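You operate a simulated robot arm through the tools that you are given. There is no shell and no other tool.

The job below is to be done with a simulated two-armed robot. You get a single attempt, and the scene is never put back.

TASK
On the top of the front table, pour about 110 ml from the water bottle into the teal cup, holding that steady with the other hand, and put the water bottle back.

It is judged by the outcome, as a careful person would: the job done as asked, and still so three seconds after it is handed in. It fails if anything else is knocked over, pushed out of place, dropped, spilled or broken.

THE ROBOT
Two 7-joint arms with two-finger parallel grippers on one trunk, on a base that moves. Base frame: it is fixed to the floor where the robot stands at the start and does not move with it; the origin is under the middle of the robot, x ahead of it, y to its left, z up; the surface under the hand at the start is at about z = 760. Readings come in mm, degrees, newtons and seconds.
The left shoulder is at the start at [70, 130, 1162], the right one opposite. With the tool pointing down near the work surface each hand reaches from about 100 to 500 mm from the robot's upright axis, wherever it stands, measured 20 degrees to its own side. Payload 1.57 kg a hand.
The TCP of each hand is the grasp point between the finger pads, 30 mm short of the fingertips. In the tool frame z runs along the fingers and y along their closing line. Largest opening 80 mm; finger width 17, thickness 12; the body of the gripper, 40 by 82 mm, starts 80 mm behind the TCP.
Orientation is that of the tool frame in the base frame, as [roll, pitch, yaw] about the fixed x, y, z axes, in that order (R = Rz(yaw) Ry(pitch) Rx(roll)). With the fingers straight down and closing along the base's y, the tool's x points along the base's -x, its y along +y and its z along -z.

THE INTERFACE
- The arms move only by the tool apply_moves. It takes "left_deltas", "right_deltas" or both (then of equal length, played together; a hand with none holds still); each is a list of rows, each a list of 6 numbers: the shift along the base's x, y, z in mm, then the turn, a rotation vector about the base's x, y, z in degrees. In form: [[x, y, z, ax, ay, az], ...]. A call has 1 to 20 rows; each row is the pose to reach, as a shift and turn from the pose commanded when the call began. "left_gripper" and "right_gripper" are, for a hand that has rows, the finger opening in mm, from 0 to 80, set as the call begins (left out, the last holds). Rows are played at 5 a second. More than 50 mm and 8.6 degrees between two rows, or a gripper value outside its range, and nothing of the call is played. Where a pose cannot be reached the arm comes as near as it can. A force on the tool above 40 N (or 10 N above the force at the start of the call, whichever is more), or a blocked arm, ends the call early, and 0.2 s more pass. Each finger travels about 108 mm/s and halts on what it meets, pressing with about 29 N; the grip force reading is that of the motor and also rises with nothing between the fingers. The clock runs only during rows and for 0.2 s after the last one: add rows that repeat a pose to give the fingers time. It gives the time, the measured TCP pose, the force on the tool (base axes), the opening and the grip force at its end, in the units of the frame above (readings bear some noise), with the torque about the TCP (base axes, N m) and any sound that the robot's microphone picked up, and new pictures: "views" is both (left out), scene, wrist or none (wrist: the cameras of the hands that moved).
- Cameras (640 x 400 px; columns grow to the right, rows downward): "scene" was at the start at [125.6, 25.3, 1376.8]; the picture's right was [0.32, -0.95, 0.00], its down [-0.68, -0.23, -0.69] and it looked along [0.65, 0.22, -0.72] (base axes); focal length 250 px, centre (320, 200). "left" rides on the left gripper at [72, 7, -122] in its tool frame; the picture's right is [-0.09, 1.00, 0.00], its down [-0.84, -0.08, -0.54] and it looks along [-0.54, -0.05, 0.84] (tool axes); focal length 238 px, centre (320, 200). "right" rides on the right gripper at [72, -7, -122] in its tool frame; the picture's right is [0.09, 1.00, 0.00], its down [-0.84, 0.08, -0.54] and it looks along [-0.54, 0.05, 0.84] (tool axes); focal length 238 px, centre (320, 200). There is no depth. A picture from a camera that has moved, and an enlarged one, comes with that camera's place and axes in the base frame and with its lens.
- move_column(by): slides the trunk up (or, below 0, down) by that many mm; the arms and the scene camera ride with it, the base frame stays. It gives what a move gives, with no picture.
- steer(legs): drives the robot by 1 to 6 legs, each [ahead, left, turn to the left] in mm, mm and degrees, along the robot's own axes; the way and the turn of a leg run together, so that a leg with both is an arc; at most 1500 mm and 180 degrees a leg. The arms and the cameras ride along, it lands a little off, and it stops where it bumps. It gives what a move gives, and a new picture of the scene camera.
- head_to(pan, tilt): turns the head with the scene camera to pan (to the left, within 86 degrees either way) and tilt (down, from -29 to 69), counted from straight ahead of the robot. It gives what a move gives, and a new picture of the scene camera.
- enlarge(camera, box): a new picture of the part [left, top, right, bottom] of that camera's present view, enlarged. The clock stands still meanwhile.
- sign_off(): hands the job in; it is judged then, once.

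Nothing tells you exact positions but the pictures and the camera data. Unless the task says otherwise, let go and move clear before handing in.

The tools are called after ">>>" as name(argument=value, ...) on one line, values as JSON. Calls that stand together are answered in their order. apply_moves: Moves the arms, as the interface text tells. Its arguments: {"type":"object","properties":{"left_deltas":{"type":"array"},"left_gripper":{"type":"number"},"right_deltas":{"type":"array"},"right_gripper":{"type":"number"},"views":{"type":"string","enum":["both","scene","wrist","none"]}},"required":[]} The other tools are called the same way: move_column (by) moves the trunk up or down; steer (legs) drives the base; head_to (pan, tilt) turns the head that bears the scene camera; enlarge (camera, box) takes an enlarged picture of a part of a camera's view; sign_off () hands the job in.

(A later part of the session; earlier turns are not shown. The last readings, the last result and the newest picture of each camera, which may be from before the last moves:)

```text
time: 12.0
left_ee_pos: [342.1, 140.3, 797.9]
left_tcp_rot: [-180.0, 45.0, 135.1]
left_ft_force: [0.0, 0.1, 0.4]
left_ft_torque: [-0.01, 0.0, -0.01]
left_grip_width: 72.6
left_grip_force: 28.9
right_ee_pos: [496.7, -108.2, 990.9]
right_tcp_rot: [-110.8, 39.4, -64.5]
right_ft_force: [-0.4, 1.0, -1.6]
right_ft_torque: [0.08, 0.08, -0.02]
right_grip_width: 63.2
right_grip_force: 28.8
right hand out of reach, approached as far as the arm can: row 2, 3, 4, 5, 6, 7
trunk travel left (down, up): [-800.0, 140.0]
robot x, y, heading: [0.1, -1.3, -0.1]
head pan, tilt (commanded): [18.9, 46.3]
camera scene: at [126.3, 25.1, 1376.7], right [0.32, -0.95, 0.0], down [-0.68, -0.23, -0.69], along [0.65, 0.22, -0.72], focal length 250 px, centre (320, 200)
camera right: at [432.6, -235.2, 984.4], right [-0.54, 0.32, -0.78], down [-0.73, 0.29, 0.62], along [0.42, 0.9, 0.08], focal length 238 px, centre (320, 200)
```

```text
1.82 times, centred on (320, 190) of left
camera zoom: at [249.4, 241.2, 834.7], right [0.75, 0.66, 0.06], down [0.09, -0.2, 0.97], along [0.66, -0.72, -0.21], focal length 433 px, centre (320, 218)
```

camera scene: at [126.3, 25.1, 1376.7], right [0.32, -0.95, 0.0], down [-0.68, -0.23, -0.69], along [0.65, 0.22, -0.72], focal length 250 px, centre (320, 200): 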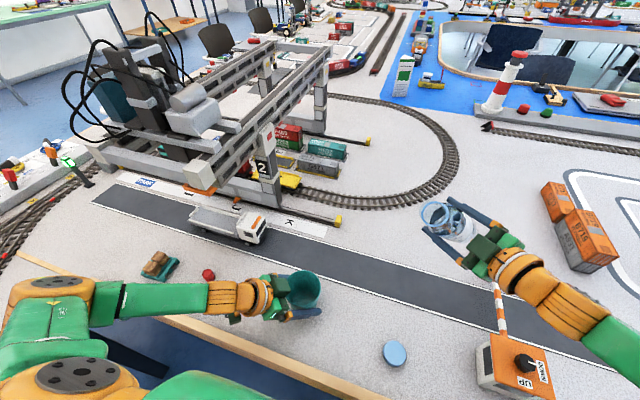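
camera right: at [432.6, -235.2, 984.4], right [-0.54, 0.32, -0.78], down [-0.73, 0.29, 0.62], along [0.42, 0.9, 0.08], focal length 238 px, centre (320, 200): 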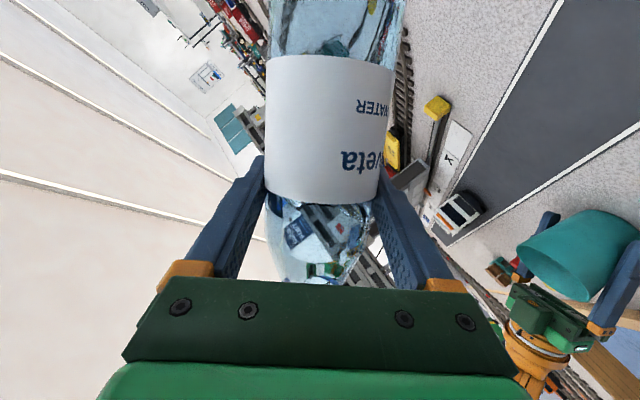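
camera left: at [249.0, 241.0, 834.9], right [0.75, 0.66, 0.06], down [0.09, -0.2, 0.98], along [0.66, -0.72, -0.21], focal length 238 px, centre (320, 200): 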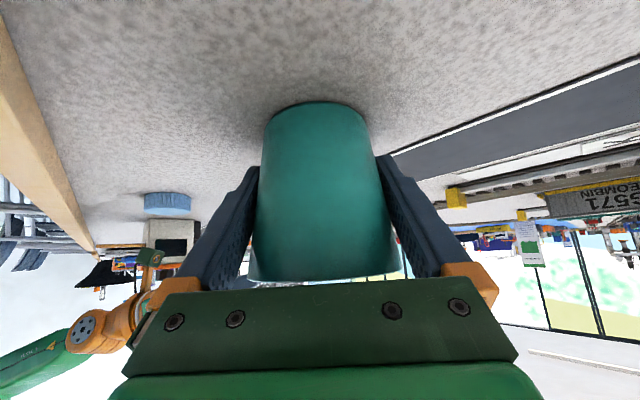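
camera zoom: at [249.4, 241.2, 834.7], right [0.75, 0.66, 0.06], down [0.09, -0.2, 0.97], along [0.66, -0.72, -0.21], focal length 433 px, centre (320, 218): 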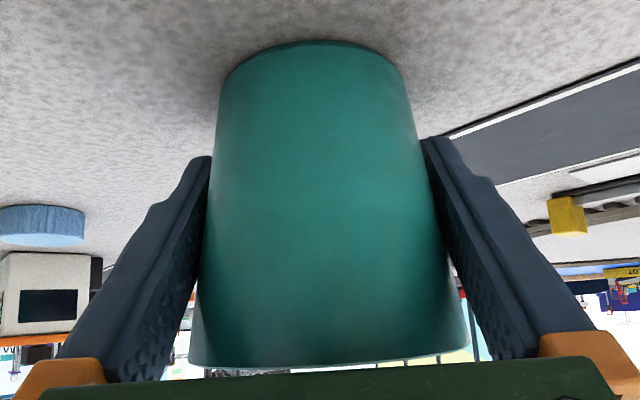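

The arm ran out of wrist roll: the hand drifted away to (497, -108, 991) with the bottle tilted about 47°, still held and not pouring. I'll retrace the commands in small steps to get back to the upright pose, then pour by pitching the hand downward instead.

>>> apply_moves(right_deltas=[[4, -4, 1, 2.83, 2.83, 0], [8, -8, 2, 5.66, 5.66, 0], [11.5, -11.8, 3, 8.49, 8.49, 0], [15, -15.5, 4, 11.31, 11.31, 0], [18.5, -19.2, 5.5, 14.14, 14.14, 0], [22, -23, 7, 16.97, 16.97, 0], [25.5, -26.8, 8, 19.8, 19.8, 0], [29, -30.5, 9, 22.63, 22.63, 0], [32.5, -34.2, 10, 25.46, 25.46, 0], [36, -38, 11, 28.28, 28.28, 0], [39.5, -41.8, 11.5, 31.11, 31.11, 0], [43, -45.5, 12, 33.94, 33.94, 0], [46.5, -49.2, 12, 36.77, 36.77, 0], [50, -53, 12, 39.6, 39.6, 0], [50, -53, 12, 39.6, 39.6, 0], [50, -53, 12, 39.6, 39.6, 0]], views="both")

```text
time: 15.4
left_ee_pos: [340.9, 139.9, 800.1]
left_tcp_rot: [-179.9, 45.0, 135.1]
left_ft_force: [-0.2, -0.2, 0.5]
left_ft_torque: [-0.01, -0.02, 0.01]
left_grip_width: 72.4
left_grip_force: 29.3
right_ee_pos: [549.8, -168.5, 1010.0]
right_tcp_rot: [146.2, 73.5, -159.9]
right_ft_force: [-0.1, -0.2, -2.2]
right_ft_torque: [0.0, -0.01, -0.02]
right_grip_width: 62.9
right_grip_force: 28.7
trunk travel left (down, up): [-800.0, 140.0]
robot x, y, heading: [-3.6, -0.3, 0.2]
head pan, tilt (commanded): [18.9, 46.3]
camera scene: at [126.4, 24.8, 1376.7], right [0.32, -0.95, 0.0], down [-0.68, -0.23, -0.69], along [0.65, 0.22, -0.72], focal length 250 px, centre (320, 200)
camera right: at [468.1, -275.6, 968.7], right [-0.81, 0.59, 0.07], down [-0.14, -0.3, 0.94], along [0.57, 0.75, 0.33], focal length 238 px, centre (320, 200)
```

scene: 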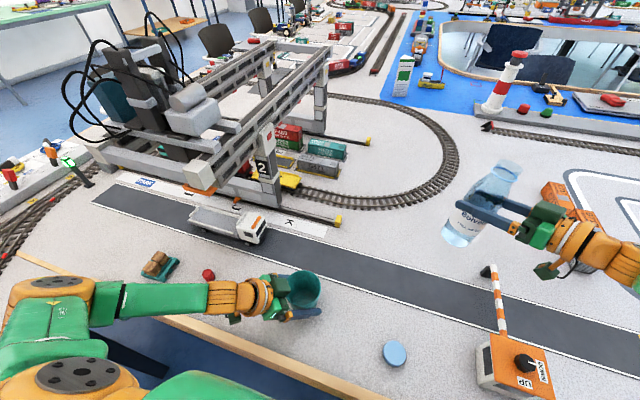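
right: 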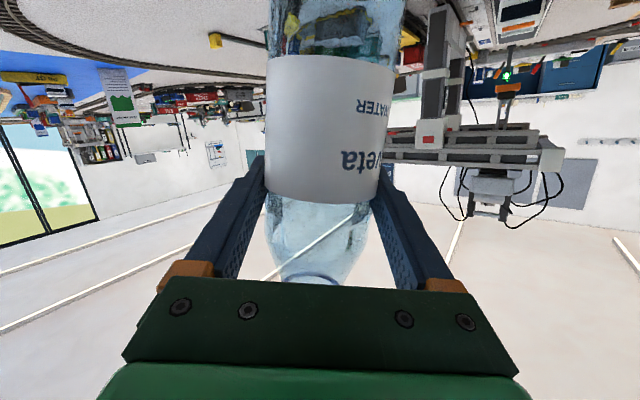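

The controller took the reached pose as the new reference, so the right hand is now at (550, -168, 1010), pointing about 53° to the left with the bottle only 9° off upright. I'll straighten the bottle and bring it back toward the middle at a safe height.

>>> apply_moves(right_deltas=[[-14, 11, -5, -1.1, -1.1, 0], [-28, 22, -10, -2.2, -2.2, 0], [-42, 33, -15, -3.3, -3.3, 0], [-56, 44, -20, -4.4, -4.4, 0], [-70, 55, -25, -5.5, -5.5, 0], [-84, 66, -30, -6.5, -6.5, 0], [-98, 77, -35, -6.5, -6.5, 0], [-110, 88, -40, -6.5, -6.5, 0]], views="both")

```text
time: 17.2
left_ee_pos: [341.0, 140.4, 799.6]
left_tcp_rot: [-179.9, 44.9, 135.0]
left_ft_force: [0.4, -0.4, 0.5]
left_ft_torque: [0.07, 0.0, 0.01]
left_grip_width: 72.1
left_grip_force: 29.2
right_ee_pos: [439.2, -79.1, 972.4]
right_tcp_rot: [-179.9, 74.7, -127.3]
right_ft_force: [0.3, 0.2, -1.3]
right_ft_torque: [0.01, 0.02, -0.03]
right_grip_width: 63.2
right_grip_force: 29.1
trunk travel left (down, up): [-800.0, 140.0]
robot x, y, heading: [-4.1, -2.8, 0.0]
head pan, tilt (commanded): [18.9, 46.3]
camera scene: at [125.9, 25.2, 1376.8], right [0.32, -0.95, 0.0], down [-0.68, -0.23, -0.69], along [0.65, 0.22, -0.72], focal length 250 px, centre (320, 200)
camera right: at [362.2, -192.3, 934.2], right [-0.81, 0.59, -0.09], down [-0.25, -0.19, 0.95], along [0.54, 0.79, 0.3], focal length 238 px, centre (320, 200)
```

scene: 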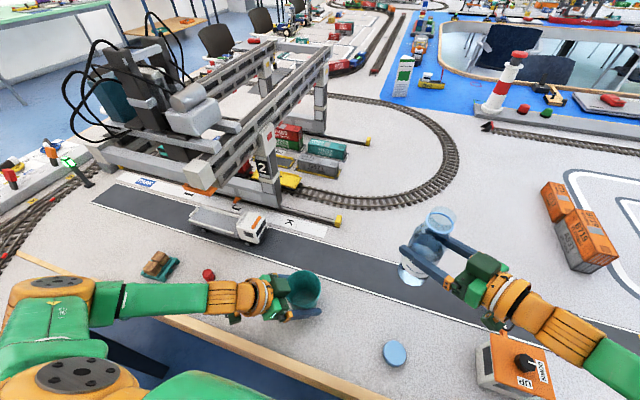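
right: 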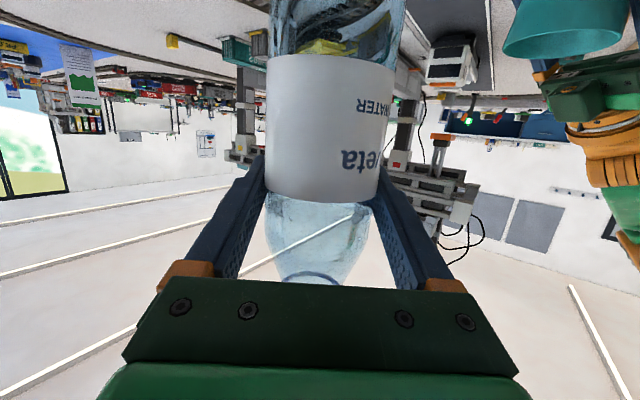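

The bottle is upright again at (439, -79, 972) and nothing has spilled. I'll turn the hand to point further left, about 75° from straight ahead, which suits pouring toward +y while keeping clear of the left hand.

>>> apply_moves(right_deltas=[[-7, 4, 0, 0, 0, 5.6], [-14, 8, 0, 0, 0, 11.2], [-21, 12, 0, 0, 0, 16.8], [-28, 16, 0, 0, 0, 22.3], [-28, 16, 0, 0, 0, 22.3]], views="scene")

```text
time: 18.4
left_ee_pos: [341.0, 139.7, 799.3]
left_tcp_rot: [-179.8, 45.0, 135.3]
left_ft_force: [0.6, -0.2, 0.7]
left_ft_torque: [-0.01, -0.03, -0.01]
left_grip_width: 72.0
left_grip_force: 29.1
right_ee_pos: [411.7, -63.1, 972.1]
right_tcp_rot: [-180.0, 74.7, -104.9]
right_ft_force: [0.6, 0.1, -2.1]
right_ft_torque: [0.02, 0.04, 0.0]
right_grip_width: 63.1
right_grip_force: 28.8
trunk travel left (down, up): [-800.0, 140.0]
robot x, y, heading: [0.1, 2.8, 0.1]
head pan, tilt (commanded): [18.9, 46.3]
camera scene: at [126.1, 24.9, 1376.7], right [0.32, -0.95, 0.0], down [-0.68, -0.23, -0.69], along [0.65, 0.22, -0.72], focal length 250 px, centre (320, 200)
```

scene: 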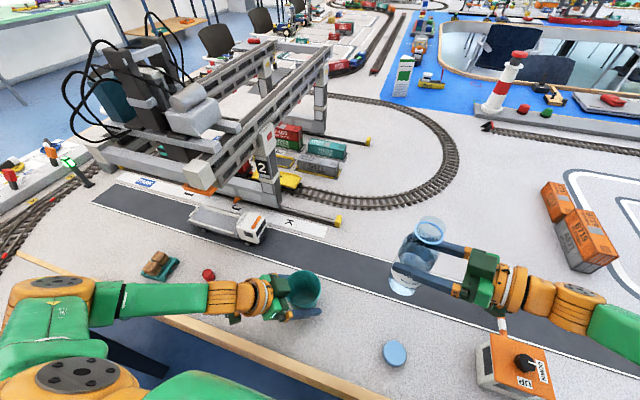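

The hand reaches that heading fine. Now I'll tilt the bottle by pitching the hand downward to 56°, well short of where water would run, moving toward the cup while staying high.

>>> apply_moves(right_deltas=[[-5, 3, 0, -3.86, 1.04, 0], [-10, 7, -2, -7.73, 2.07, 0], [-15, 10, -4, -11.59, 3.11, 0], [-20, 14, -6, -15.46, 4.14, 0]], views="none")

```text
time: 19.4
left_ee_pos: [341.1, 140.7, 798.9]
left_tcp_rot: [-179.8, 45.0, 135.2]
left_ft_force: [-0.3, -1.5, 0.8]
left_ft_torque: [-0.01, 0.02, 0.0]
left_grip_width: 72.3
left_grip_force: 29.0
right_ee_pos: [393.2, -48.7, 965.9]
right_tcp_rot: [-179.9, 58.7, -105.1]
right_ft_force: [-0.5, 0.8, -2.1]
right_ft_torque: [0.01, -0.04, 0.01]
right_grip_width: 63.3
right_grip_force: 29.4
trunk travel left (down, up): [-800.0, 140.0]
robot x, y, heading: [1.6, 3.8, 0.2]
head pan, tilt (commanded): [18.9, 46.3]
```

The tilt is tracking properly with no reach trouble. Continuing to 56°.

>>> apply_moves(right_deltas=[[-6, 5, -1, -4.83, 1.3, 0], [-12, 9, -3, -9.66, 2.59, 0], [-18, 14, -4, -14.49, 3.88, 0], [-24, 19, -6, -19.32, 5.18, 0], [-30, 23, -7, -24.15, 6.47, 0], [-36, 28, -8, -28.98, 7.77, 0], [-42, 33, -10, -33.81, 9.06, 0], [-47, 37, -11, -38.64, 10.35, 0], [-47, 37, -11, -38.64, 10.35, 0]], views="both")

>>> enlarge(camera="scene", box=[240, 200, 440, 330])

```text
time: 21.4
left_ee_pos: [343.1, 137.7, 798.5]
left_tcp_rot: [-179.9, 45.0, 135.1]
left_ft_force: [-0.1, 0.3, -0.9]
left_ft_torque: [0.01, -0.01, 0.0]
left_grip_width: 71.9
left_grip_force: 29.0
right_ee_pos: [298.6, 23.6, 965.2]
right_tcp_rot: [179.9, 18.9, -105.1]
right_ft_force: [0.5, -0.4, -2.1]
right_ft_torque: [0.1, -0.02, 0.02]
right_grip_width: 62.9
right_grip_force: 28.9
right hand out of reach, approached as far as the arm can: row 2, 3, 4, 5, 6, 7, 8, 9
trunk travel left (down, up): [-800.0, 140.0]
robot x, y, heading: [3.2, 1.1, -0.1]
head pan, tilt (commanded): [18.9, 46.3]
camera scene: at [128.3, 23.1, 1376.5], right [0.32, -0.95, 0.0], down [-0.69, -0.23, -0.69], along [0.65, 0.22, -0.72], focal length 250 px, centre (320, 200)
camera right: at [277.0, -82.1, 1056.6], right [-0.98, 0.17, -0.03], down [0.09, 0.62, 0.78], along [0.15, 0.77, -0.62], focal length 238 px, centre (320, 200)
```

scene: 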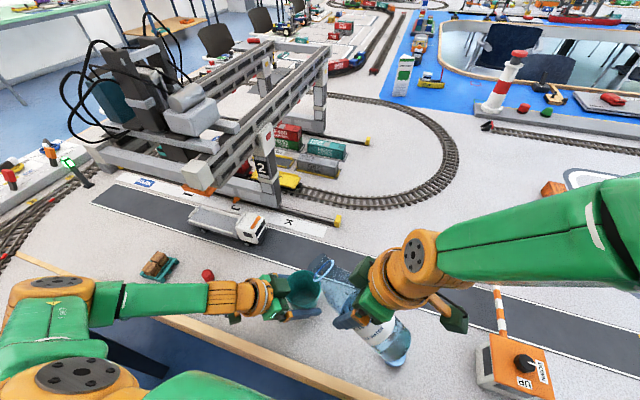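
right: 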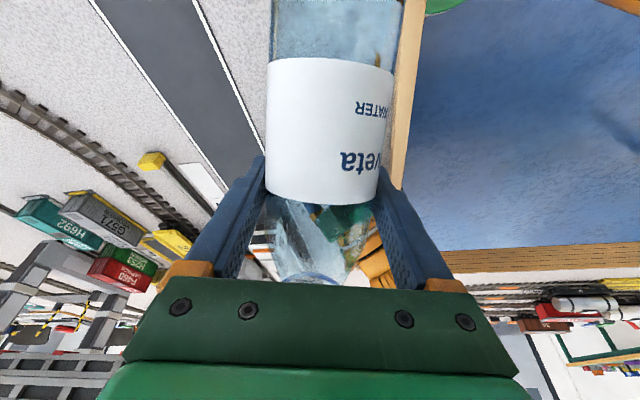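

```text
3.08 times, centred on (340, 265) of scene
camera zoom: at [128.3, 23.1, 1376.5], right [0.32, -0.95, 0.0], down [-0.69, -0.23, -0.69], along [0.65, 0.22, -0.72], focal length 768 px, centre (258, 0)
```

zoom: 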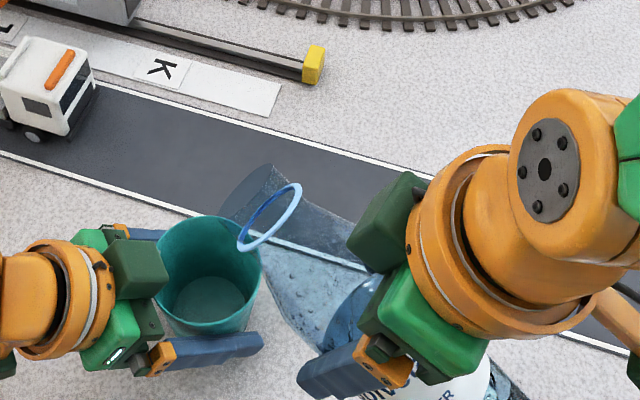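

The bottle is tilted 56° as wanted, but the hand drifted to (299, 24, 965), close to the pour position yet well above the cup; nothing has been touched. I'll go down in small steps and see whether the arm tracks better at lower height.

>>> apply_moves(right_deltas=[[2, -2, -10, 0, 0, 0], [4, -4, -20, 0, 0, 0]], views="none")

```text
time: 22.0
left_ee_pos: [342.4, 139.6, 798.1]
left_tcp_rot: [-179.8, 45.1, 135.1]
left_ft_force: [-0.5, -0.6, -0.3]
left_ft_torque: [-0.01, -0.02, -0.02]
left_grip_width: 72.0
left_grip_force: 28.7
right_ee_pos: [294.6, 26.4, 948.6]
right_tcp_rot: [179.9, 18.8, -104.9]
right_ft_force: [0.3, 0.8, -1.3]
right_ft_torque: [0.13, -0.04, 0.01]
right_grip_width: 63.1
right_grip_force: 29.4
right hand out of reach, approached as far as the arm can: row 1, 2
trunk travel left (down, up): [-800.0, 140.0]
robot x, y, heading: [-0.1, -1.5, 0.1]
head pan, tilt (commanded): [18.9, 46.3]
```

The arm slides slightly toward (-x, +y) but holds its orientation, and it's now only about 20 mm from the pour position. Turning the heading back by 7° makes the reachable spot line up with the cup, so I'll do that while lowering.

>>> apply_moves(right_deltas=[[0, 0, -8, 0, 0, -3.5], [0, 0, -16, 0, 0, -7], [0, 0, -16, 0, 0, -7]], views="both")

>>> enlarge(camera="scene", box=[240, 200, 440, 330])

```text
time: 22.8
left_ee_pos: [342.2, 140.4, 799.0]
left_tcp_rot: [-179.9, 45.0, 135.1]
left_ft_force: [-0.3, 0.7, 0.8]
left_ft_torque: [0.03, -0.01, -0.01]
left_grip_width: 72.2
left_grip_force: 29.1
right_ee_pos: [293.1, 27.7, 934.9]
right_tcp_rot: [-180.0, 18.8, -112.0]
right_ft_force: [-0.9, 0.9, -2.5]
right_ft_torque: [0.11, -0.02, -0.01]
right_grip_width: 63.1
right_grip_force: 29.4
trunk travel left (down, up): [-800.0, 140.0]
robot x, y, heading: [-2.1, 1.4, -0.2]
head pan, tilt (commanded): [18.9, 46.3]
camera scene: at [125.9, 25.1, 1376.8], right [0.32, -0.95, 0.0], down [-0.68, -0.23, -0.69], along [0.65, 0.22, -0.72], focal length 250 px, centre (320, 200)
camera right: at [258.8, -74.7, 1024.9], right [-0.96, 0.29, -0.03], down [0.16, 0.6, 0.78], along [0.25, 0.74, -0.62], focal length 238 px, centre (320, 200)
```

scene: 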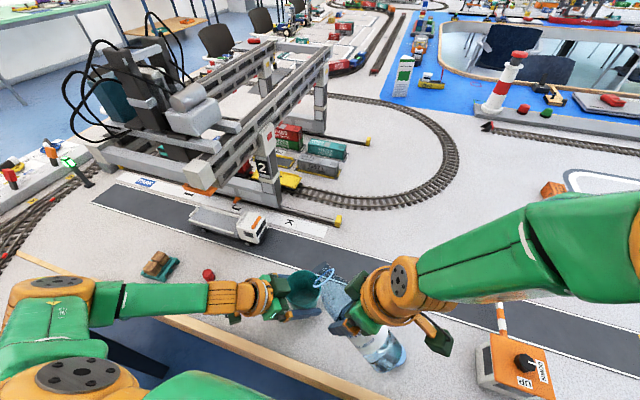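
right: 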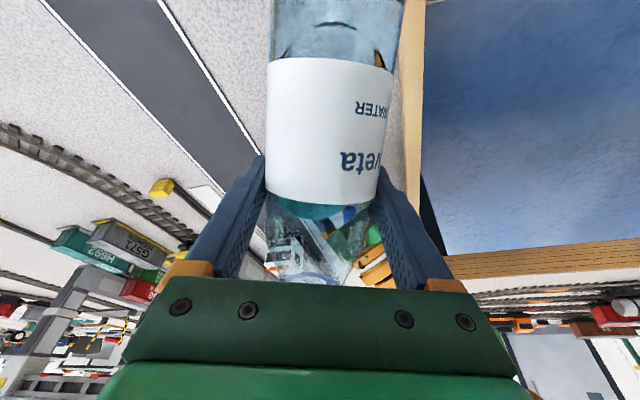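

```text
3.08 times, centred on (340, 265) of scene
camera zoom: at [125.9, 25.1, 1376.8], right [0.32, -0.95, 0.0], down [-0.68, -0.23, -0.69], along [0.65, 0.22, -0.72], focal length 768 px, centre (258, 0)
```

zoom: 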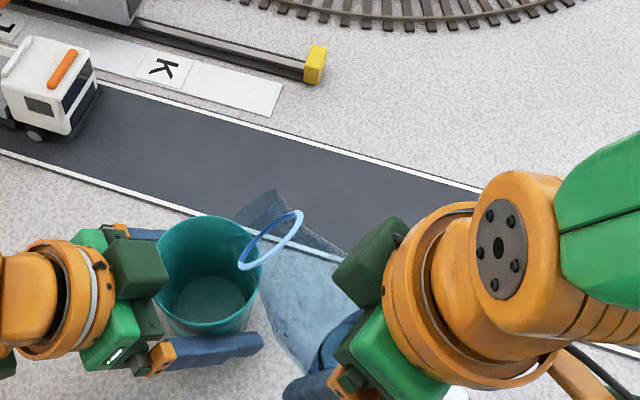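

The arm tracks cleanly here. I'll tilt on to 72° and lower so the lip sits roughly 60 mm above the cup rim, still before any flow.

>>> apply_moves(right_deltas=[[0, 1, -10, -3.71, 1.5, 0], [1, 2, -20, -7.42, 3.0, 0], [2, 3, -30, -11.13, 4.5, 0], [3, 5, -40, -14.83, 6.0, 0], [3, 5, -40, -14.83, 6.0, 0]], views="both")

>>> enlarge(camera="scene", box=[240, 220, 420, 340])

>>> enlarge(camera="left", box=[200, 100, 440, 300])

```text
time: 24.0
left_ee_pos: [341.7, 139.4, 799.0]
left_tcp_rot: [-179.9, 45.0, 135.0]
left_ft_force: [-0.6, -0.5, 0.3]
left_ft_torque: [0.0, -0.02, -0.01]
left_grip_width: 72.2
left_grip_force: 29.1
right_ee_pos: [257.5, -8.1, 954.9]
right_tcp_rot: [179.5, 4.7, -112.1]
right_ft_force: [0.7, -0.3, -1.7]
right_ft_torque: [0.08, -0.04, -0.02]
right_grip_width: 63.2
right_grip_force: 28.5
right hand out of reach, approached as far as the arm can: row 1, 2, 3, 4, 5
trunk travel left (down, up): [-800.0, 140.0]
robot x, y, heading: [-2.2, 2.6, 0.0]
head pan, tilt (commanded): [18.9, 46.3]
camera scene: at [125.9, 25.2, 1376.7], right [0.32, -0.95, 0.0], down [-0.68, -0.23, -0.69], along [0.65, 0.22, -0.72], focal length 250 px, centre (320, 200)
camera right: at [233.8, -87.3, 1069.9], right [-0.96, 0.29, 0.0], down [0.23, 0.76, 0.61], along [0.17, 0.58, -0.79], focal length 238 px, centre (320, 200)
```

scene: 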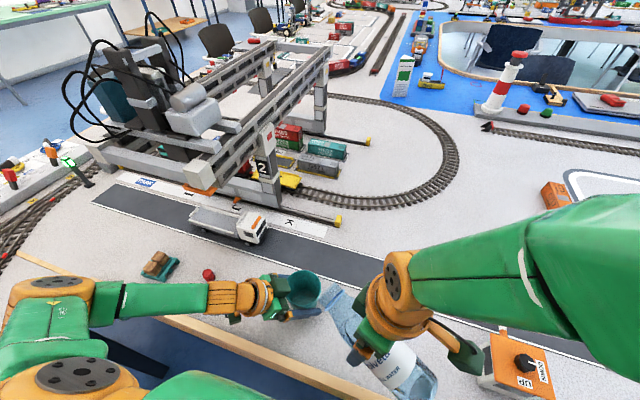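
right: 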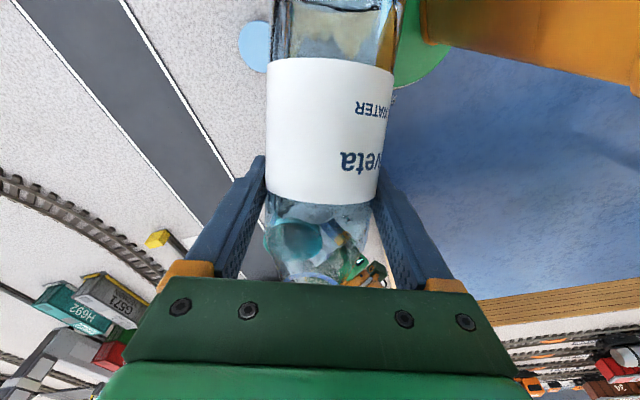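

```text
3.33 times, centred on (330, 280) of scene
camera zoom: at [125.9, 25.2, 1376.7], right [0.32, -0.95, 0.0], down [-0.68, -0.23, -0.69], along [0.65, 0.22, -0.72], focal length 832 px, centre (287, -67)
```

zoom: 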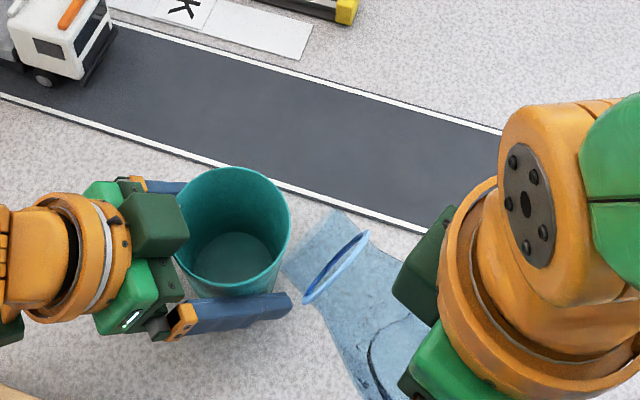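

```text
2.00 times, centred on (320, 200) of left
camera zoom: at [249.2, 241.2, 834.8], right [0.75, 0.66, 0.06], down [0.09, -0.2, 0.98], along [0.66, -0.72, -0.21], focal length 477 px, centre (320, 200)
```

zoom: 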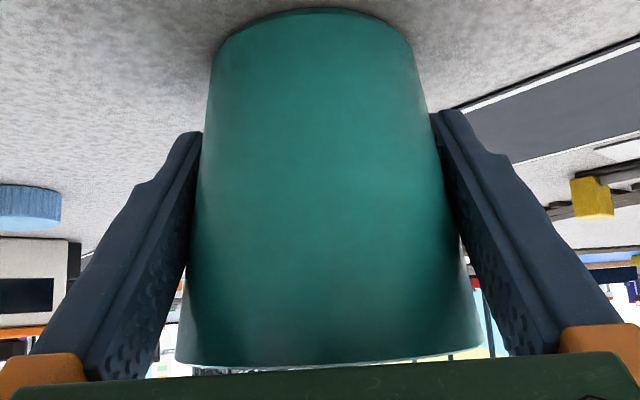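

The arm can't pitch further at this close-in spot, so the robot needs to stand a little further back and to the left. The tool-down poses I tried earlier near (400, -85) with a 45° heading worked well. First I'll bring the bottle back upright to that area.

>>> apply_moves(right_deltas=[[10, -6, 2, 4.64, -1.88, 0], [20, -11, 4, 9.27, -3.75, 0], [30, -17, 6, 13.9, -5.63, 0], [41, -22, 9, 18.5, -7.5, 0], [51, -28, 11, 23.2, -9.4, 0], [61, -33, 13, 27.8, -11.25, 0], [71, -39, 15, 32.5, -13.1, 0], [81, -44, 17, 37.1, -15, 0], [91, -50, 19, 41.7, -16.9, 0], [101, -55, 21, 46.4, -18.8, 0], [112, -61, 24, 51, -20.6, 0], [122, -66, 26, 55.6, -22.5, 0], [132, -72, 28, 60.3, -24.4, 0], [142, -77, 30, 64.9, -26.25, 0], [142, -77, 30, 64.9, -26.25, 0]], views="both")

```text
time: 27.2
left_ee_pos: [341.8, 141.1, 798.6]
left_tcp_rot: [-179.9, 45.0, 135.1]
left_ft_force: [0.0, -0.4, -0.4]
left_ft_torque: [0.01, 0.02, 0.01]
left_grip_width: 72.0
left_grip_force: 29.1
right_ee_pos: [396.9, -89.3, 980.4]
right_tcp_rot: [-179.8, 73.0, -112.0]
right_ft_force: [-0.6, 1.5, -3.0]
right_ft_torque: [0.06, -0.01, 0.01]
right_grip_width: 63.3
right_grip_force: 29.2
right hand out of reach, approached as far as the arm can: row 1, 2, 3, 4, 5, 6, 9, 10, 11
trunk travel left (down, up): [-800.0, 140.0]
robot x, y, heading: [0.8, -3.9, 0.1]
head pan, tilt (commanded): [18.9, 46.3]
camera scene: at [126.1, 24.8, 1376.7], right [0.32, -0.95, 0.0], down [-0.68, -0.23, -0.69], along [0.65, 0.22, -0.72], focal length 250 px, centre (320, 200)
camera right: at [351.9, -219.5, 947.6], right [-0.93, 0.35, -0.09], down [-0.17, -0.22, 0.96], along [0.32, 0.91, 0.27], focal length 238 px, centre (320, 200)
```

scene: 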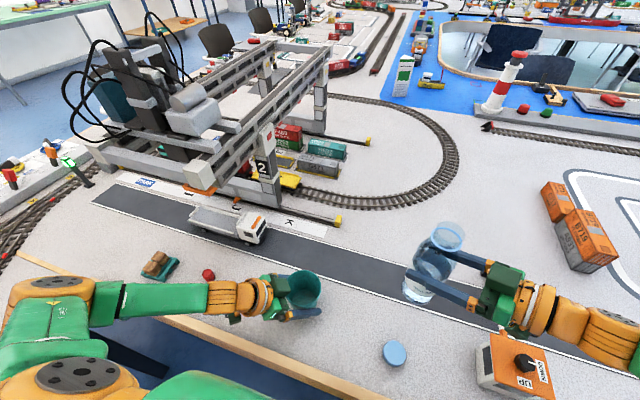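
right: 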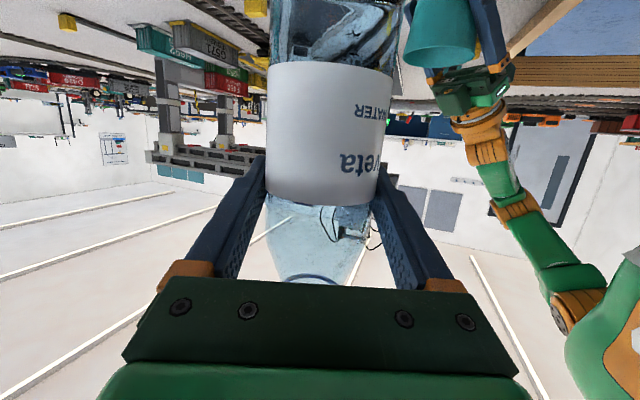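

The bottle is back near upright at (397, -89, 980). I'll turn the heading back to 45° and then test the pitch-down motion here, well away from the cup and short of pouring.

>>> apply_moves(right_deltas=[[1, 1, -3, 0, 0, -5.75], [2, 2, -6, 0, 0, -11.5], [2, 3, -9, 0, 0, -17.25], [3, 4, -12, 0, 0, -23], [3, 4, -12, 0, 0, -23]], views="none")

>>> apply_moves(right_deltas=[[0, 0, -6, -5.3, 5.3, 0], [0, 0, -12, -10.6, 10.6, 0], [0, 0, -18, -15.9, 15.9, 0], [0, 0, -24, -21.2, 21.2, 0], [0, 0, -30, -26.5, 26.5, 0], [0, 0, -36, -31.8, 31.8, 0]], views="scene")

```text
time: 28.4
left_ee_pos: [341.0, 139.6, 800.0]
left_tcp_rot: [-179.9, 45.0, 135.1]
left_ft_force: [-0.7, -1.0, 0.4]
left_ft_torque: [-0.01, 0.01, -0.04]
left_grip_width: 71.7
left_grip_force: 29.0
right_ee_pos: [400.2, -85.9, 968.7]
right_tcp_rot: [-179.8, 72.8, -134.9]
right_ft_force: [1.3, -0.2, -2.2]
right_ft_torque: [0.01, 0.0, 0.0]
right_grip_width: 63.0
right_grip_force: 29.0
trunk travel left (down, up): [-800.0, 140.0]
robot x, y, heading: [-0.5, -1.4, -0.2]
head pan, tilt (commanded): [18.9, 46.3]
```

```text
time: 29.8
left_ee_pos: [342.1, 140.7, 798.0]
left_tcp_rot: [-179.8, 44.9, 135.2]
left_ft_force: [0.3, 0.1, 0.1]
left_ft_torque: [-0.03, 0.01, -0.01]
left_grip_width: 72.0
left_grip_force: 29.1
right_ee_pos: [400.3, -83.5, 931.6]
right_tcp_rot: [-180.0, 27.7, -135.0]
right_ft_force: [0.1, -0.1, -2.0]
right_ft_torque: [0.04, -0.05, 0.01]
right_grip_width: 63.0
right_grip_force: 29.2
trunk travel left (down, up): [-800.0, 140.0]
robot x, y, heading: [-1.6, -1.0, 0.1]
head pan, tilt (commanded): [18.9, 46.3]
camera scene: at [126.9, 25.8, 1376.6], right [0.32, -0.95, 0.0], down [-0.69, -0.24, -0.69], along [0.65, 0.22, -0.72], focal length 250 px, centre (320, 200)
```

scene: 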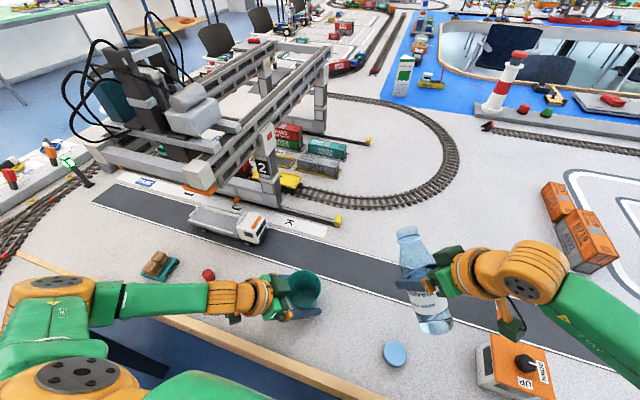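

It tracks perfectly here to 47°. Continuing the test to about 70° and a lower height.

>>> apply_moves(right_deltas=[[0, 0, -12, -5.3, 5.3, 0], [0, 0, -24, -10.6, 10.6, 0], [0, 0, -36, -15.9, 15.9, 0], [0, 0, -36, -15.9, 15.9, 0]], views="both")

>>> enlarge(camera="scene", box=[360, 200, 540, 340])

```text
time: 30.8
left_ee_pos: [341.5, 139.6, 798.7]
left_tcp_rot: [-179.9, 44.9, 135.1]
left_ft_force: [-0.8, 0.0, -0.1]
left_ft_torque: [-0.01, -0.02, -0.02]
left_grip_width: 71.9
left_grip_force: 28.4
right_ee_pos: [401.6, -84.4, 897.5]
right_tcp_rot: [180.0, 5.3, -134.9]
right_ft_force: [-0.7, -0.2, -1.5]
right_ft_torque: [0.08, -0.07, 0.0]
right_grip_width: 63.1
right_grip_force: 29.2
trunk travel left (down, up): [-800.0, 140.0]
robot x, y, heading: [-1.0, -5.1, 0.2]
head pan, tilt (commanded): [18.9, 46.3]
camera scene: at [126.0, 24.7, 1376.8], right [0.32, -0.95, 0.0], down [-0.68, -0.23, -0.69], along [0.65, 0.22, -0.72], focal length 250 px, centre (320, 200)
camera right: at [346.9, -148.0, 1011.5], right [-0.77, 0.64, -0.01], down [0.5, 0.61, 0.62], along [0.4, 0.47, -0.79], focal length 238 px, centre (320, 200)
```

scene: 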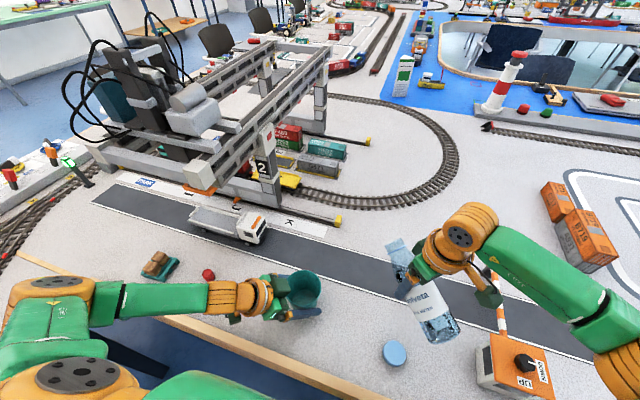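
right: 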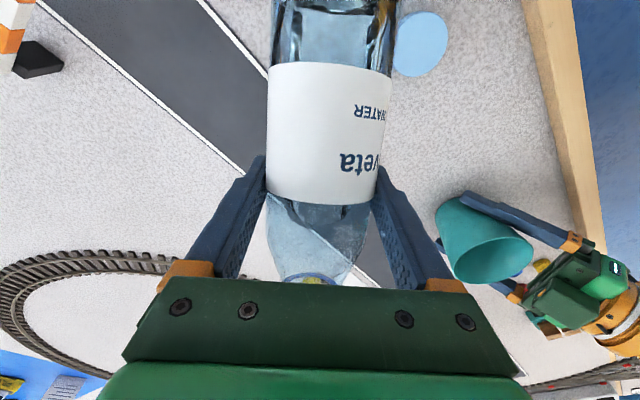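

```text
2.86 times, centred on (450, 270) of scene
camera zoom: at [126.0, 24.7, 1376.8], right [0.32, -0.95, 0.0], down [-0.68, -0.23, -0.69], along [0.65, 0.22, -0.72], focal length 713 px, centre (-51, 0)
```

zoom: 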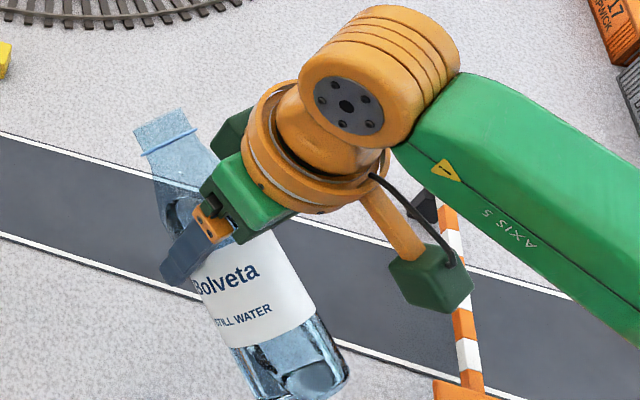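

The motion works fully at this relative position, so the fix is to stand about 130 mm further back and 135 mm further left. Before driving I'll stand the bottle upright and high, open the left gripper and back it away from the cup along its own axis.

>>> apply_moves(left_deltas=[[0, 0, 0, 0, 0, 0], [0, 0, 0, 0, 0, 0], [0, 0, 0, 0, 0, 0], [-8.5, 8.5, 12, 0, 0, 0], [-17, 17, 24, 0, 0, 0], [-25.5, 25.5, 36, 0, 0, 0], [-34, 34, 48, 0, 0, 0], [-42.5, 42.5, 60, 0, 0, 0], [-51, 51, 72, 0, 0, 0], [-60, 60, 85, 0, 0, 0]], right_deltas=[[0, 0, 11, 4.93, -4.93, 0], [0, 0, 22, 9.86, -9.86, 0], [0, 0, 33, 14.8, -14.8, 0], [0, 0, 44, 19.7, -19.7, 0], [0, 0, 55, 24.6, -24.6, 0], [0, 0, 66, 29.6, -29.6, 0], [0, 0, 77, 34.5, -34.5, 0], [0, 0, 88, 39.4, -39.4, 0], [0, 0, 99, 44.4, -44.4, 0], [0, 0, 110, 49.3, -49.3, 0]], left_gripper=80, views="both")

>>> head_to(pan=86, tilt=45)

```text
time: 33.0
left_ee_pos: [282.1, 198.6, 884.4]
left_tcp_rot: [-179.9, 44.9, 135.1]
left_ft_force: [0.3, 0.7, -0.1]
left_ft_torque: [0.01, -0.02, -0.02]
left_grip_width: 79.9
left_grip_force: 0.0
right_ee_pos: [399.7, -84.5, 1007.3]
right_tcp_rot: [-179.8, 75.2, -134.8]
right_ft_force: [0.1, 0.0, -2.3]
right_ft_torque: [-0.02, 0.0, 0.01]
right_grip_width: 63.2
right_grip_force: 28.8
trunk travel left (down, up): [-800.0, 140.0]
robot x, y, heading: [1.9, 0.6, 0.1]
head pan, tilt (commanded): [18.9, 46.3]
camera scene: at [125.0, 24.7, 1376.8], right [0.32, -0.95, 0.0], down [-0.68, -0.23, -0.69], along [0.65, 0.22, -0.72], focal length 250 px, centre (320, 200)
camera right: at [308.7, -185.3, 968.1], right [-0.72, 0.69, -0.09], down [-0.28, -0.16, 0.95], along [0.64, 0.71, 0.31], focal length 238 px, centre (320, 200)
camera left: at [189.3, 300.2, 919.9], right [0.75, 0.66, 0.06], down [0.09, -0.2, 0.98], along [0.66, -0.72, -0.21], focal length 238 px, centre (320, 200)
```

scene: 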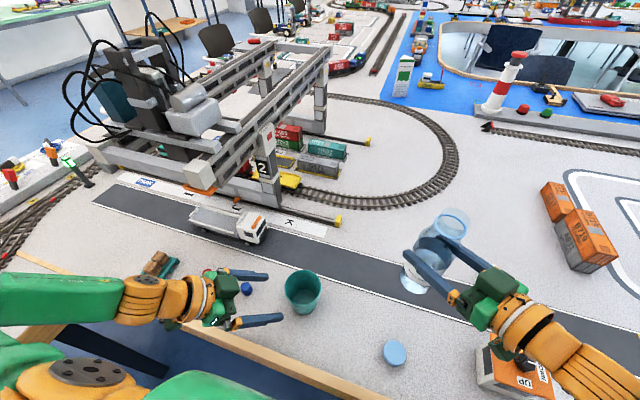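
right: 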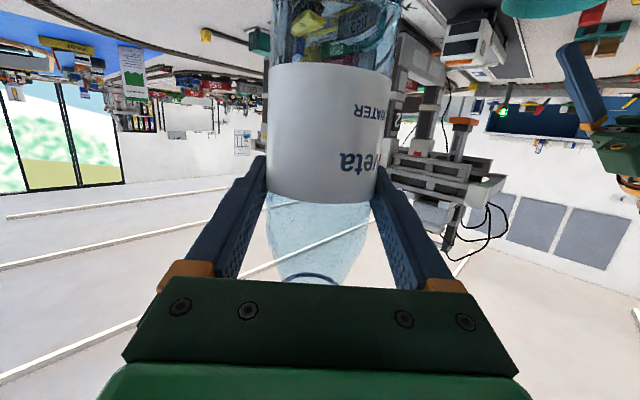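
left: 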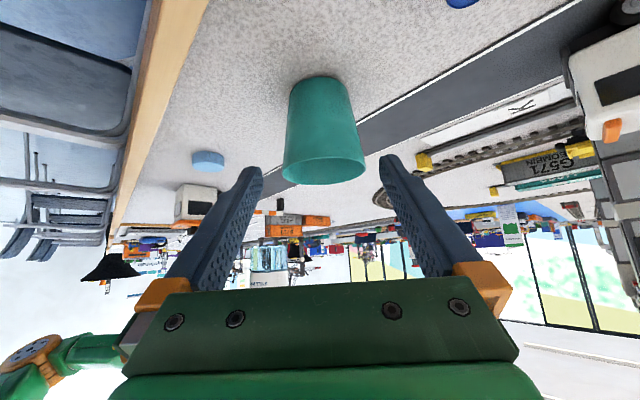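

```text
time: 34.4
left_ee_pos: [281.8, 199.2, 883.1]
left_tcp_rot: [-179.9, 45.1, 135.2]
left_ft_force: [-0.2, -0.2, 0.0]
left_ft_torque: [0.01, -0.04, 0.02]
left_grip_width: 80.3
left_grip_force: 0.1
right_ee_pos: [402.0, -84.5, 1006.0]
right_tcp_rot: [-179.9, 75.1, -135.0]
right_ft_force: [0.6, -0.6, -2.8]
right_ft_torque: [0.0, 0.01, 0.04]
right_grip_width: 62.8
right_grip_force: 29.0
trunk travel left (down, up): [-800.0, 140.0]
robot x, y, heading: [-0.5, 0.7, -0.1]
head pan, tilt (commanded): [85.9, 45.0]
camera scene: at [56.1, 80.1, 1378.7], right [1.0, -0.07, 0.0], down [-0.05, -0.71, -0.71], along [0.05, 0.71, -0.71], focal length 250 px, centre (320, 200)
```

scene: 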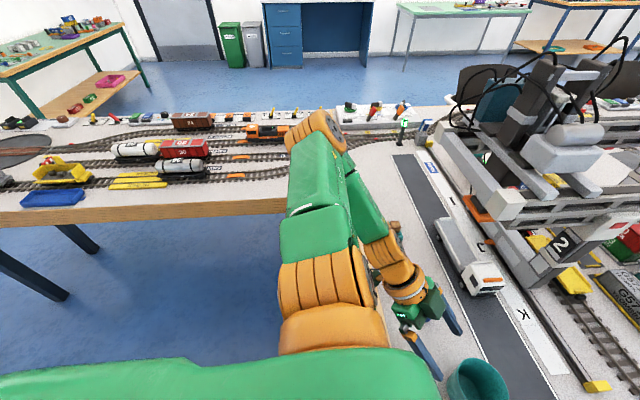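

The cup stayed in place and the floor to the left is free (the side table's edge is around y = 700). I'll drive back 131 mm and left 136 mm with the bottle held high, then point the head at the cup again.

>>> steer(legs=[[-131, 136, 0]])

>>> head_to(pan=0, tilt=46)

```text
time: 35.9
left_ee_pos: [153.0, 330.9, 884.0]
left_tcp_rot: [-179.9, 44.9, 135.0]
left_ft_force: [0.4, -0.8, -0.1]
left_ft_torque: [0.04, 0.01, 0.0]
left_grip_width: 80.0
left_grip_force: 0.0
right_ee_pos: [271.8, 47.2, 1006.2]
right_tcp_rot: [179.7, 75.1, -135.6]
right_ft_force: [0.9, 0.4, -2.6]
right_ft_torque: [0.0, 0.02, 0.0]
right_grip_width: 63.0
right_grip_force: 28.9
trunk travel left (down, up): [-800.0, 140.0]
robot x, y, heading: [-130.0, 133.3, -0.0]
head pan, tilt (commanded): [85.9, 45.0]
camera scene: at [-72.7, 211.4, 1378.7], right [1.0, -0.07, 0.0], down [-0.05, -0.7, -0.71], along [0.05, 0.71, -0.71], focal length 250 px, centre (320, 200)
```

scene: 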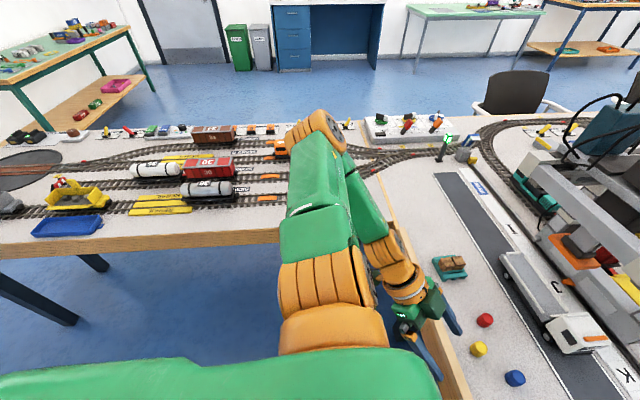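

```text
time: 37.5
left_ee_pos: [151.8, 332.8, 883.5]
left_tcp_rot: [-179.8, 45.0, 135.0]
left_ft_force: [0.3, 0.1, 0.1]
left_ft_torque: [-0.01, 0.02, -0.02]
left_grip_width: 80.2
left_grip_force: 0.0
right_ee_pos: [270.6, 47.6, 1006.6]
right_tcp_rot: [-180.0, 75.1, -135.0]
right_ft_force: [-0.5, -0.6, -2.6]
right_ft_torque: [0.04, 0.04, -0.02]
right_grip_width: 63.0
right_grip_force: 28.8
trunk travel left (down, up): [-800.0, 140.0]
robot x, y, heading: [-130.2, 133.0, -0.1]
head pan, tilt (commanded): [0.0, 46.0]
camera scene: at [0.0, 132.3, 1377.2], right [0.0, -1.0, 0.0], down [-0.72, 0.0, -0.69], along [0.69, 0.0, -0.72], focal length 250 px, centre (320, 200)
```

scene: 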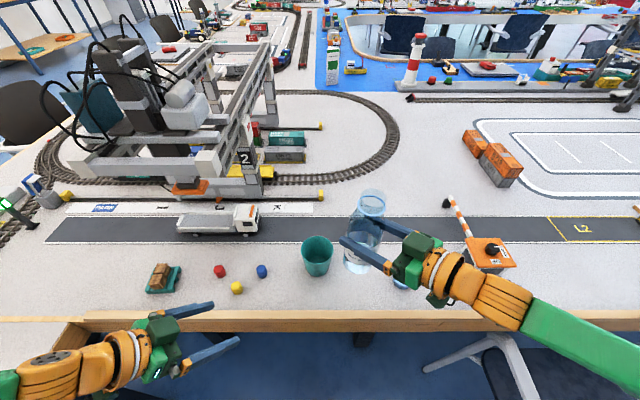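

The robot stands at (-130, 133) with the heading unchanged, and the table looks untouched. Now I'll bring the left hand back to its approach point beside the cup.

>>> apply_moves(left_deltas=[[22, -22, 0, 0, 0, 0], [43, -44, 0, 0, 0, 0], [65, -66, 0, 0, 0, 0], [86, -88, 0, 0, 0, 0], [108, -110, 0, 0, 0, 0], [129, -132, 0.5, 0, 0, 0], [129, -132, 0.5, 0, 0, 0]], left_gripper=80, views="both")

>>> enlarge(camera="left", box=[230, 60, 410, 280])

>>> enlarge(camera="scene", box=[240, 180, 440, 310])

```text
time: 39.1
left_ee_pos: [283.1, 199.5, 885.6]
left_tcp_rot: [-179.9, 45.0, 135.1]
left_ft_force: [0.5, -0.4, 0.4]
left_ft_torque: [0.01, 0.03, -0.02]
left_grip_width: 80.1
left_grip_force: 0.1
right_ee_pos: [270.0, 49.2, 1006.6]
right_tcp_rot: [-179.8, 75.0, -135.1]
right_ft_force: [0.6, 0.7, -2.1]
right_ft_torque: [-0.01, 0.0, -0.02]
right_grip_width: 63.1
right_grip_force: 29.3
trunk travel left (down, up): [-800.0, 140.0]
robot x, y, heading: [-129.4, 133.5, -0.1]
head pan, tilt (commanded): [0.0, 46.0]
camera scene: at [-0.5, 132.6, 1377.3], right [0.0, -1.0, 0.0], down [-0.72, 0.0, -0.69], along [0.69, 0.0, -0.72], focal length 250 px, centre (320, 200)
camera left: at [190.5, 301.7, 921.5], right [0.75, 0.66, 0.06], down [0.09, -0.2, 0.98], along [0.65, -0.73, -0.21], focal length 238 px, centre (320, 200)
```

scene: 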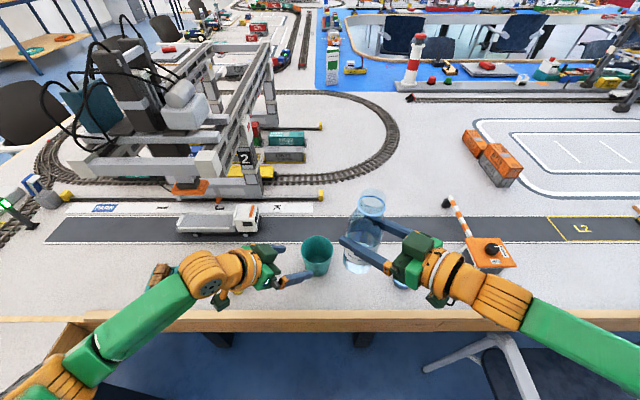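
left: 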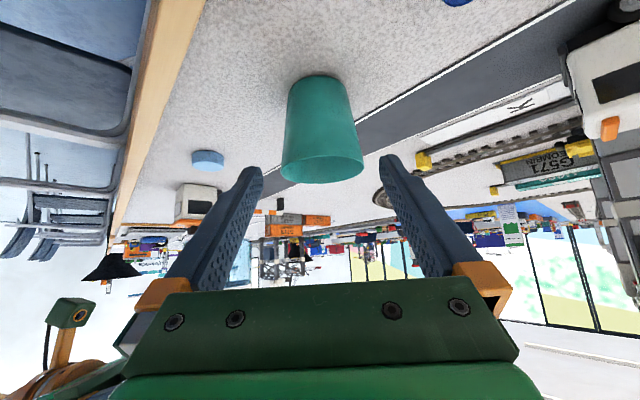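

```text
1.82 times, centred on (320, 170) of left
camera zoom: at [190.5, 301.7, 921.5], right [0.75, 0.66, 0.06], down [0.09, -0.2, 0.98], along [0.65, -0.73, -0.21], focal length 433 px, centre (320, 254)
```

zoom: 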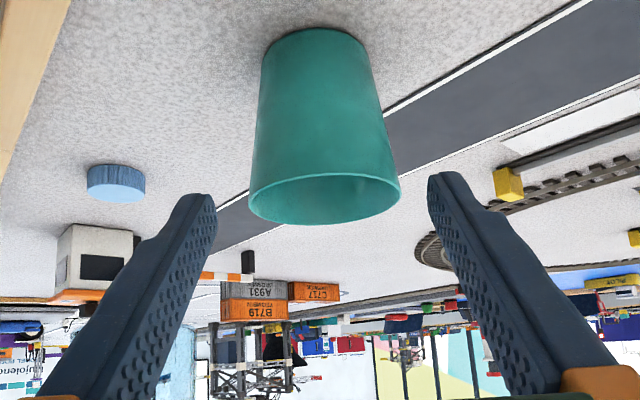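

```text
3.08 times, centred on (340, 245) of scene
camera zoom: at [-0.5, 132.6, 1377.3], right [0.0, -1.0, 0.0], down [-0.72, 0.0, -0.69], along [0.69, 0.0, -0.72], focal length 768 px, centre (258, 62)
```

zoom: 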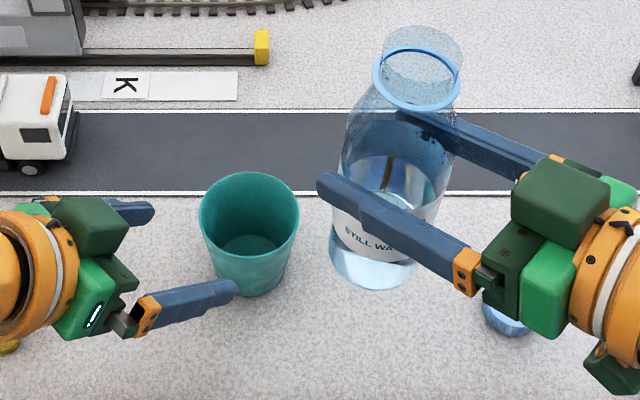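

The cup sits in the left camera exactly as on the first approach. I'll repeat the same advance around it.

>>> apply_moves(left_deltas=[[9, -9, -12.5, 0, 0, 0], [18, -18, -25, 0, 0, 0], [27, -27, -37.5, 0, 0, 0], [36, -36, -50, 0, 0, 0], [45, -45, -63, 0, 0, 0], [53, -53, -73.5, 0, 0, 0], [60.5, -60.5, -84, 0, 0, 0], [60.5, -60.5, -84, 0, 0, 0]], left_gripper=80, views="wrist")

>>> enlarge(camera="left", box=[220, 80, 420, 300])

```text
time: 40.9
left_ee_pos: [342.6, 139.0, 798.9]
left_tcp_rot: [-179.9, 45.0, 135.0]
left_ft_force: [0.3, 0.2, -0.4]
left_ft_torque: [0.01, 0.01, 0.02]
left_grip_width: 79.9
left_grip_force: 0.1
right_ee_pos: [270.2, 48.6, 1006.5]
right_tcp_rot: [-179.9, 75.0, -135.0]
right_ft_force: [0.5, -0.2, -3.0]
right_ft_torque: [-0.04, 0.01, 0.0]
right_grip_width: 63.3
right_grip_force: 29.3
trunk travel left (down, up): [-800.0, 140.0]
robot x, y, heading: [-129.0, 139.4, -0.0]
head pan, tilt (commanded): [0.0, 46.0]
camera left: at [250.0, 240.7, 835.6], right [0.75, 0.66, 0.06], down [0.09, -0.2, 0.98], along [0.65, -0.73, -0.21], focal length 238 px, centre (320, 200)
```

left: 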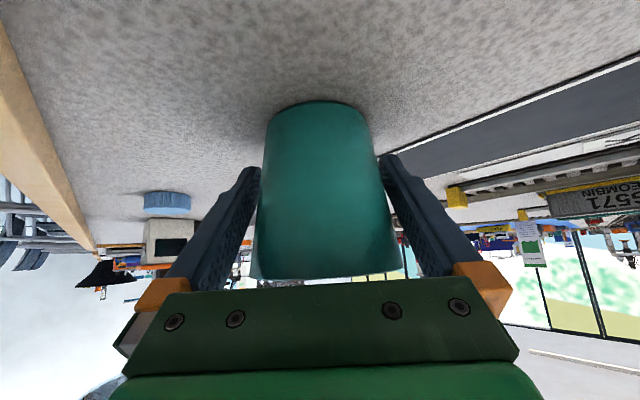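

```text
1.82 times, centred on (320, 190) of left
camera zoom: at [250.0, 240.7, 835.6], right [0.75, 0.66, 0.06], down [0.09, -0.2, 0.98], along [0.65, -0.73, -0.21], focal length 433 px, centre (320, 218)
```

zoom: 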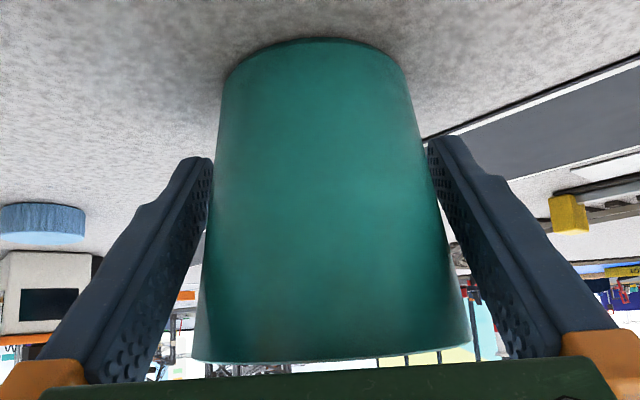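

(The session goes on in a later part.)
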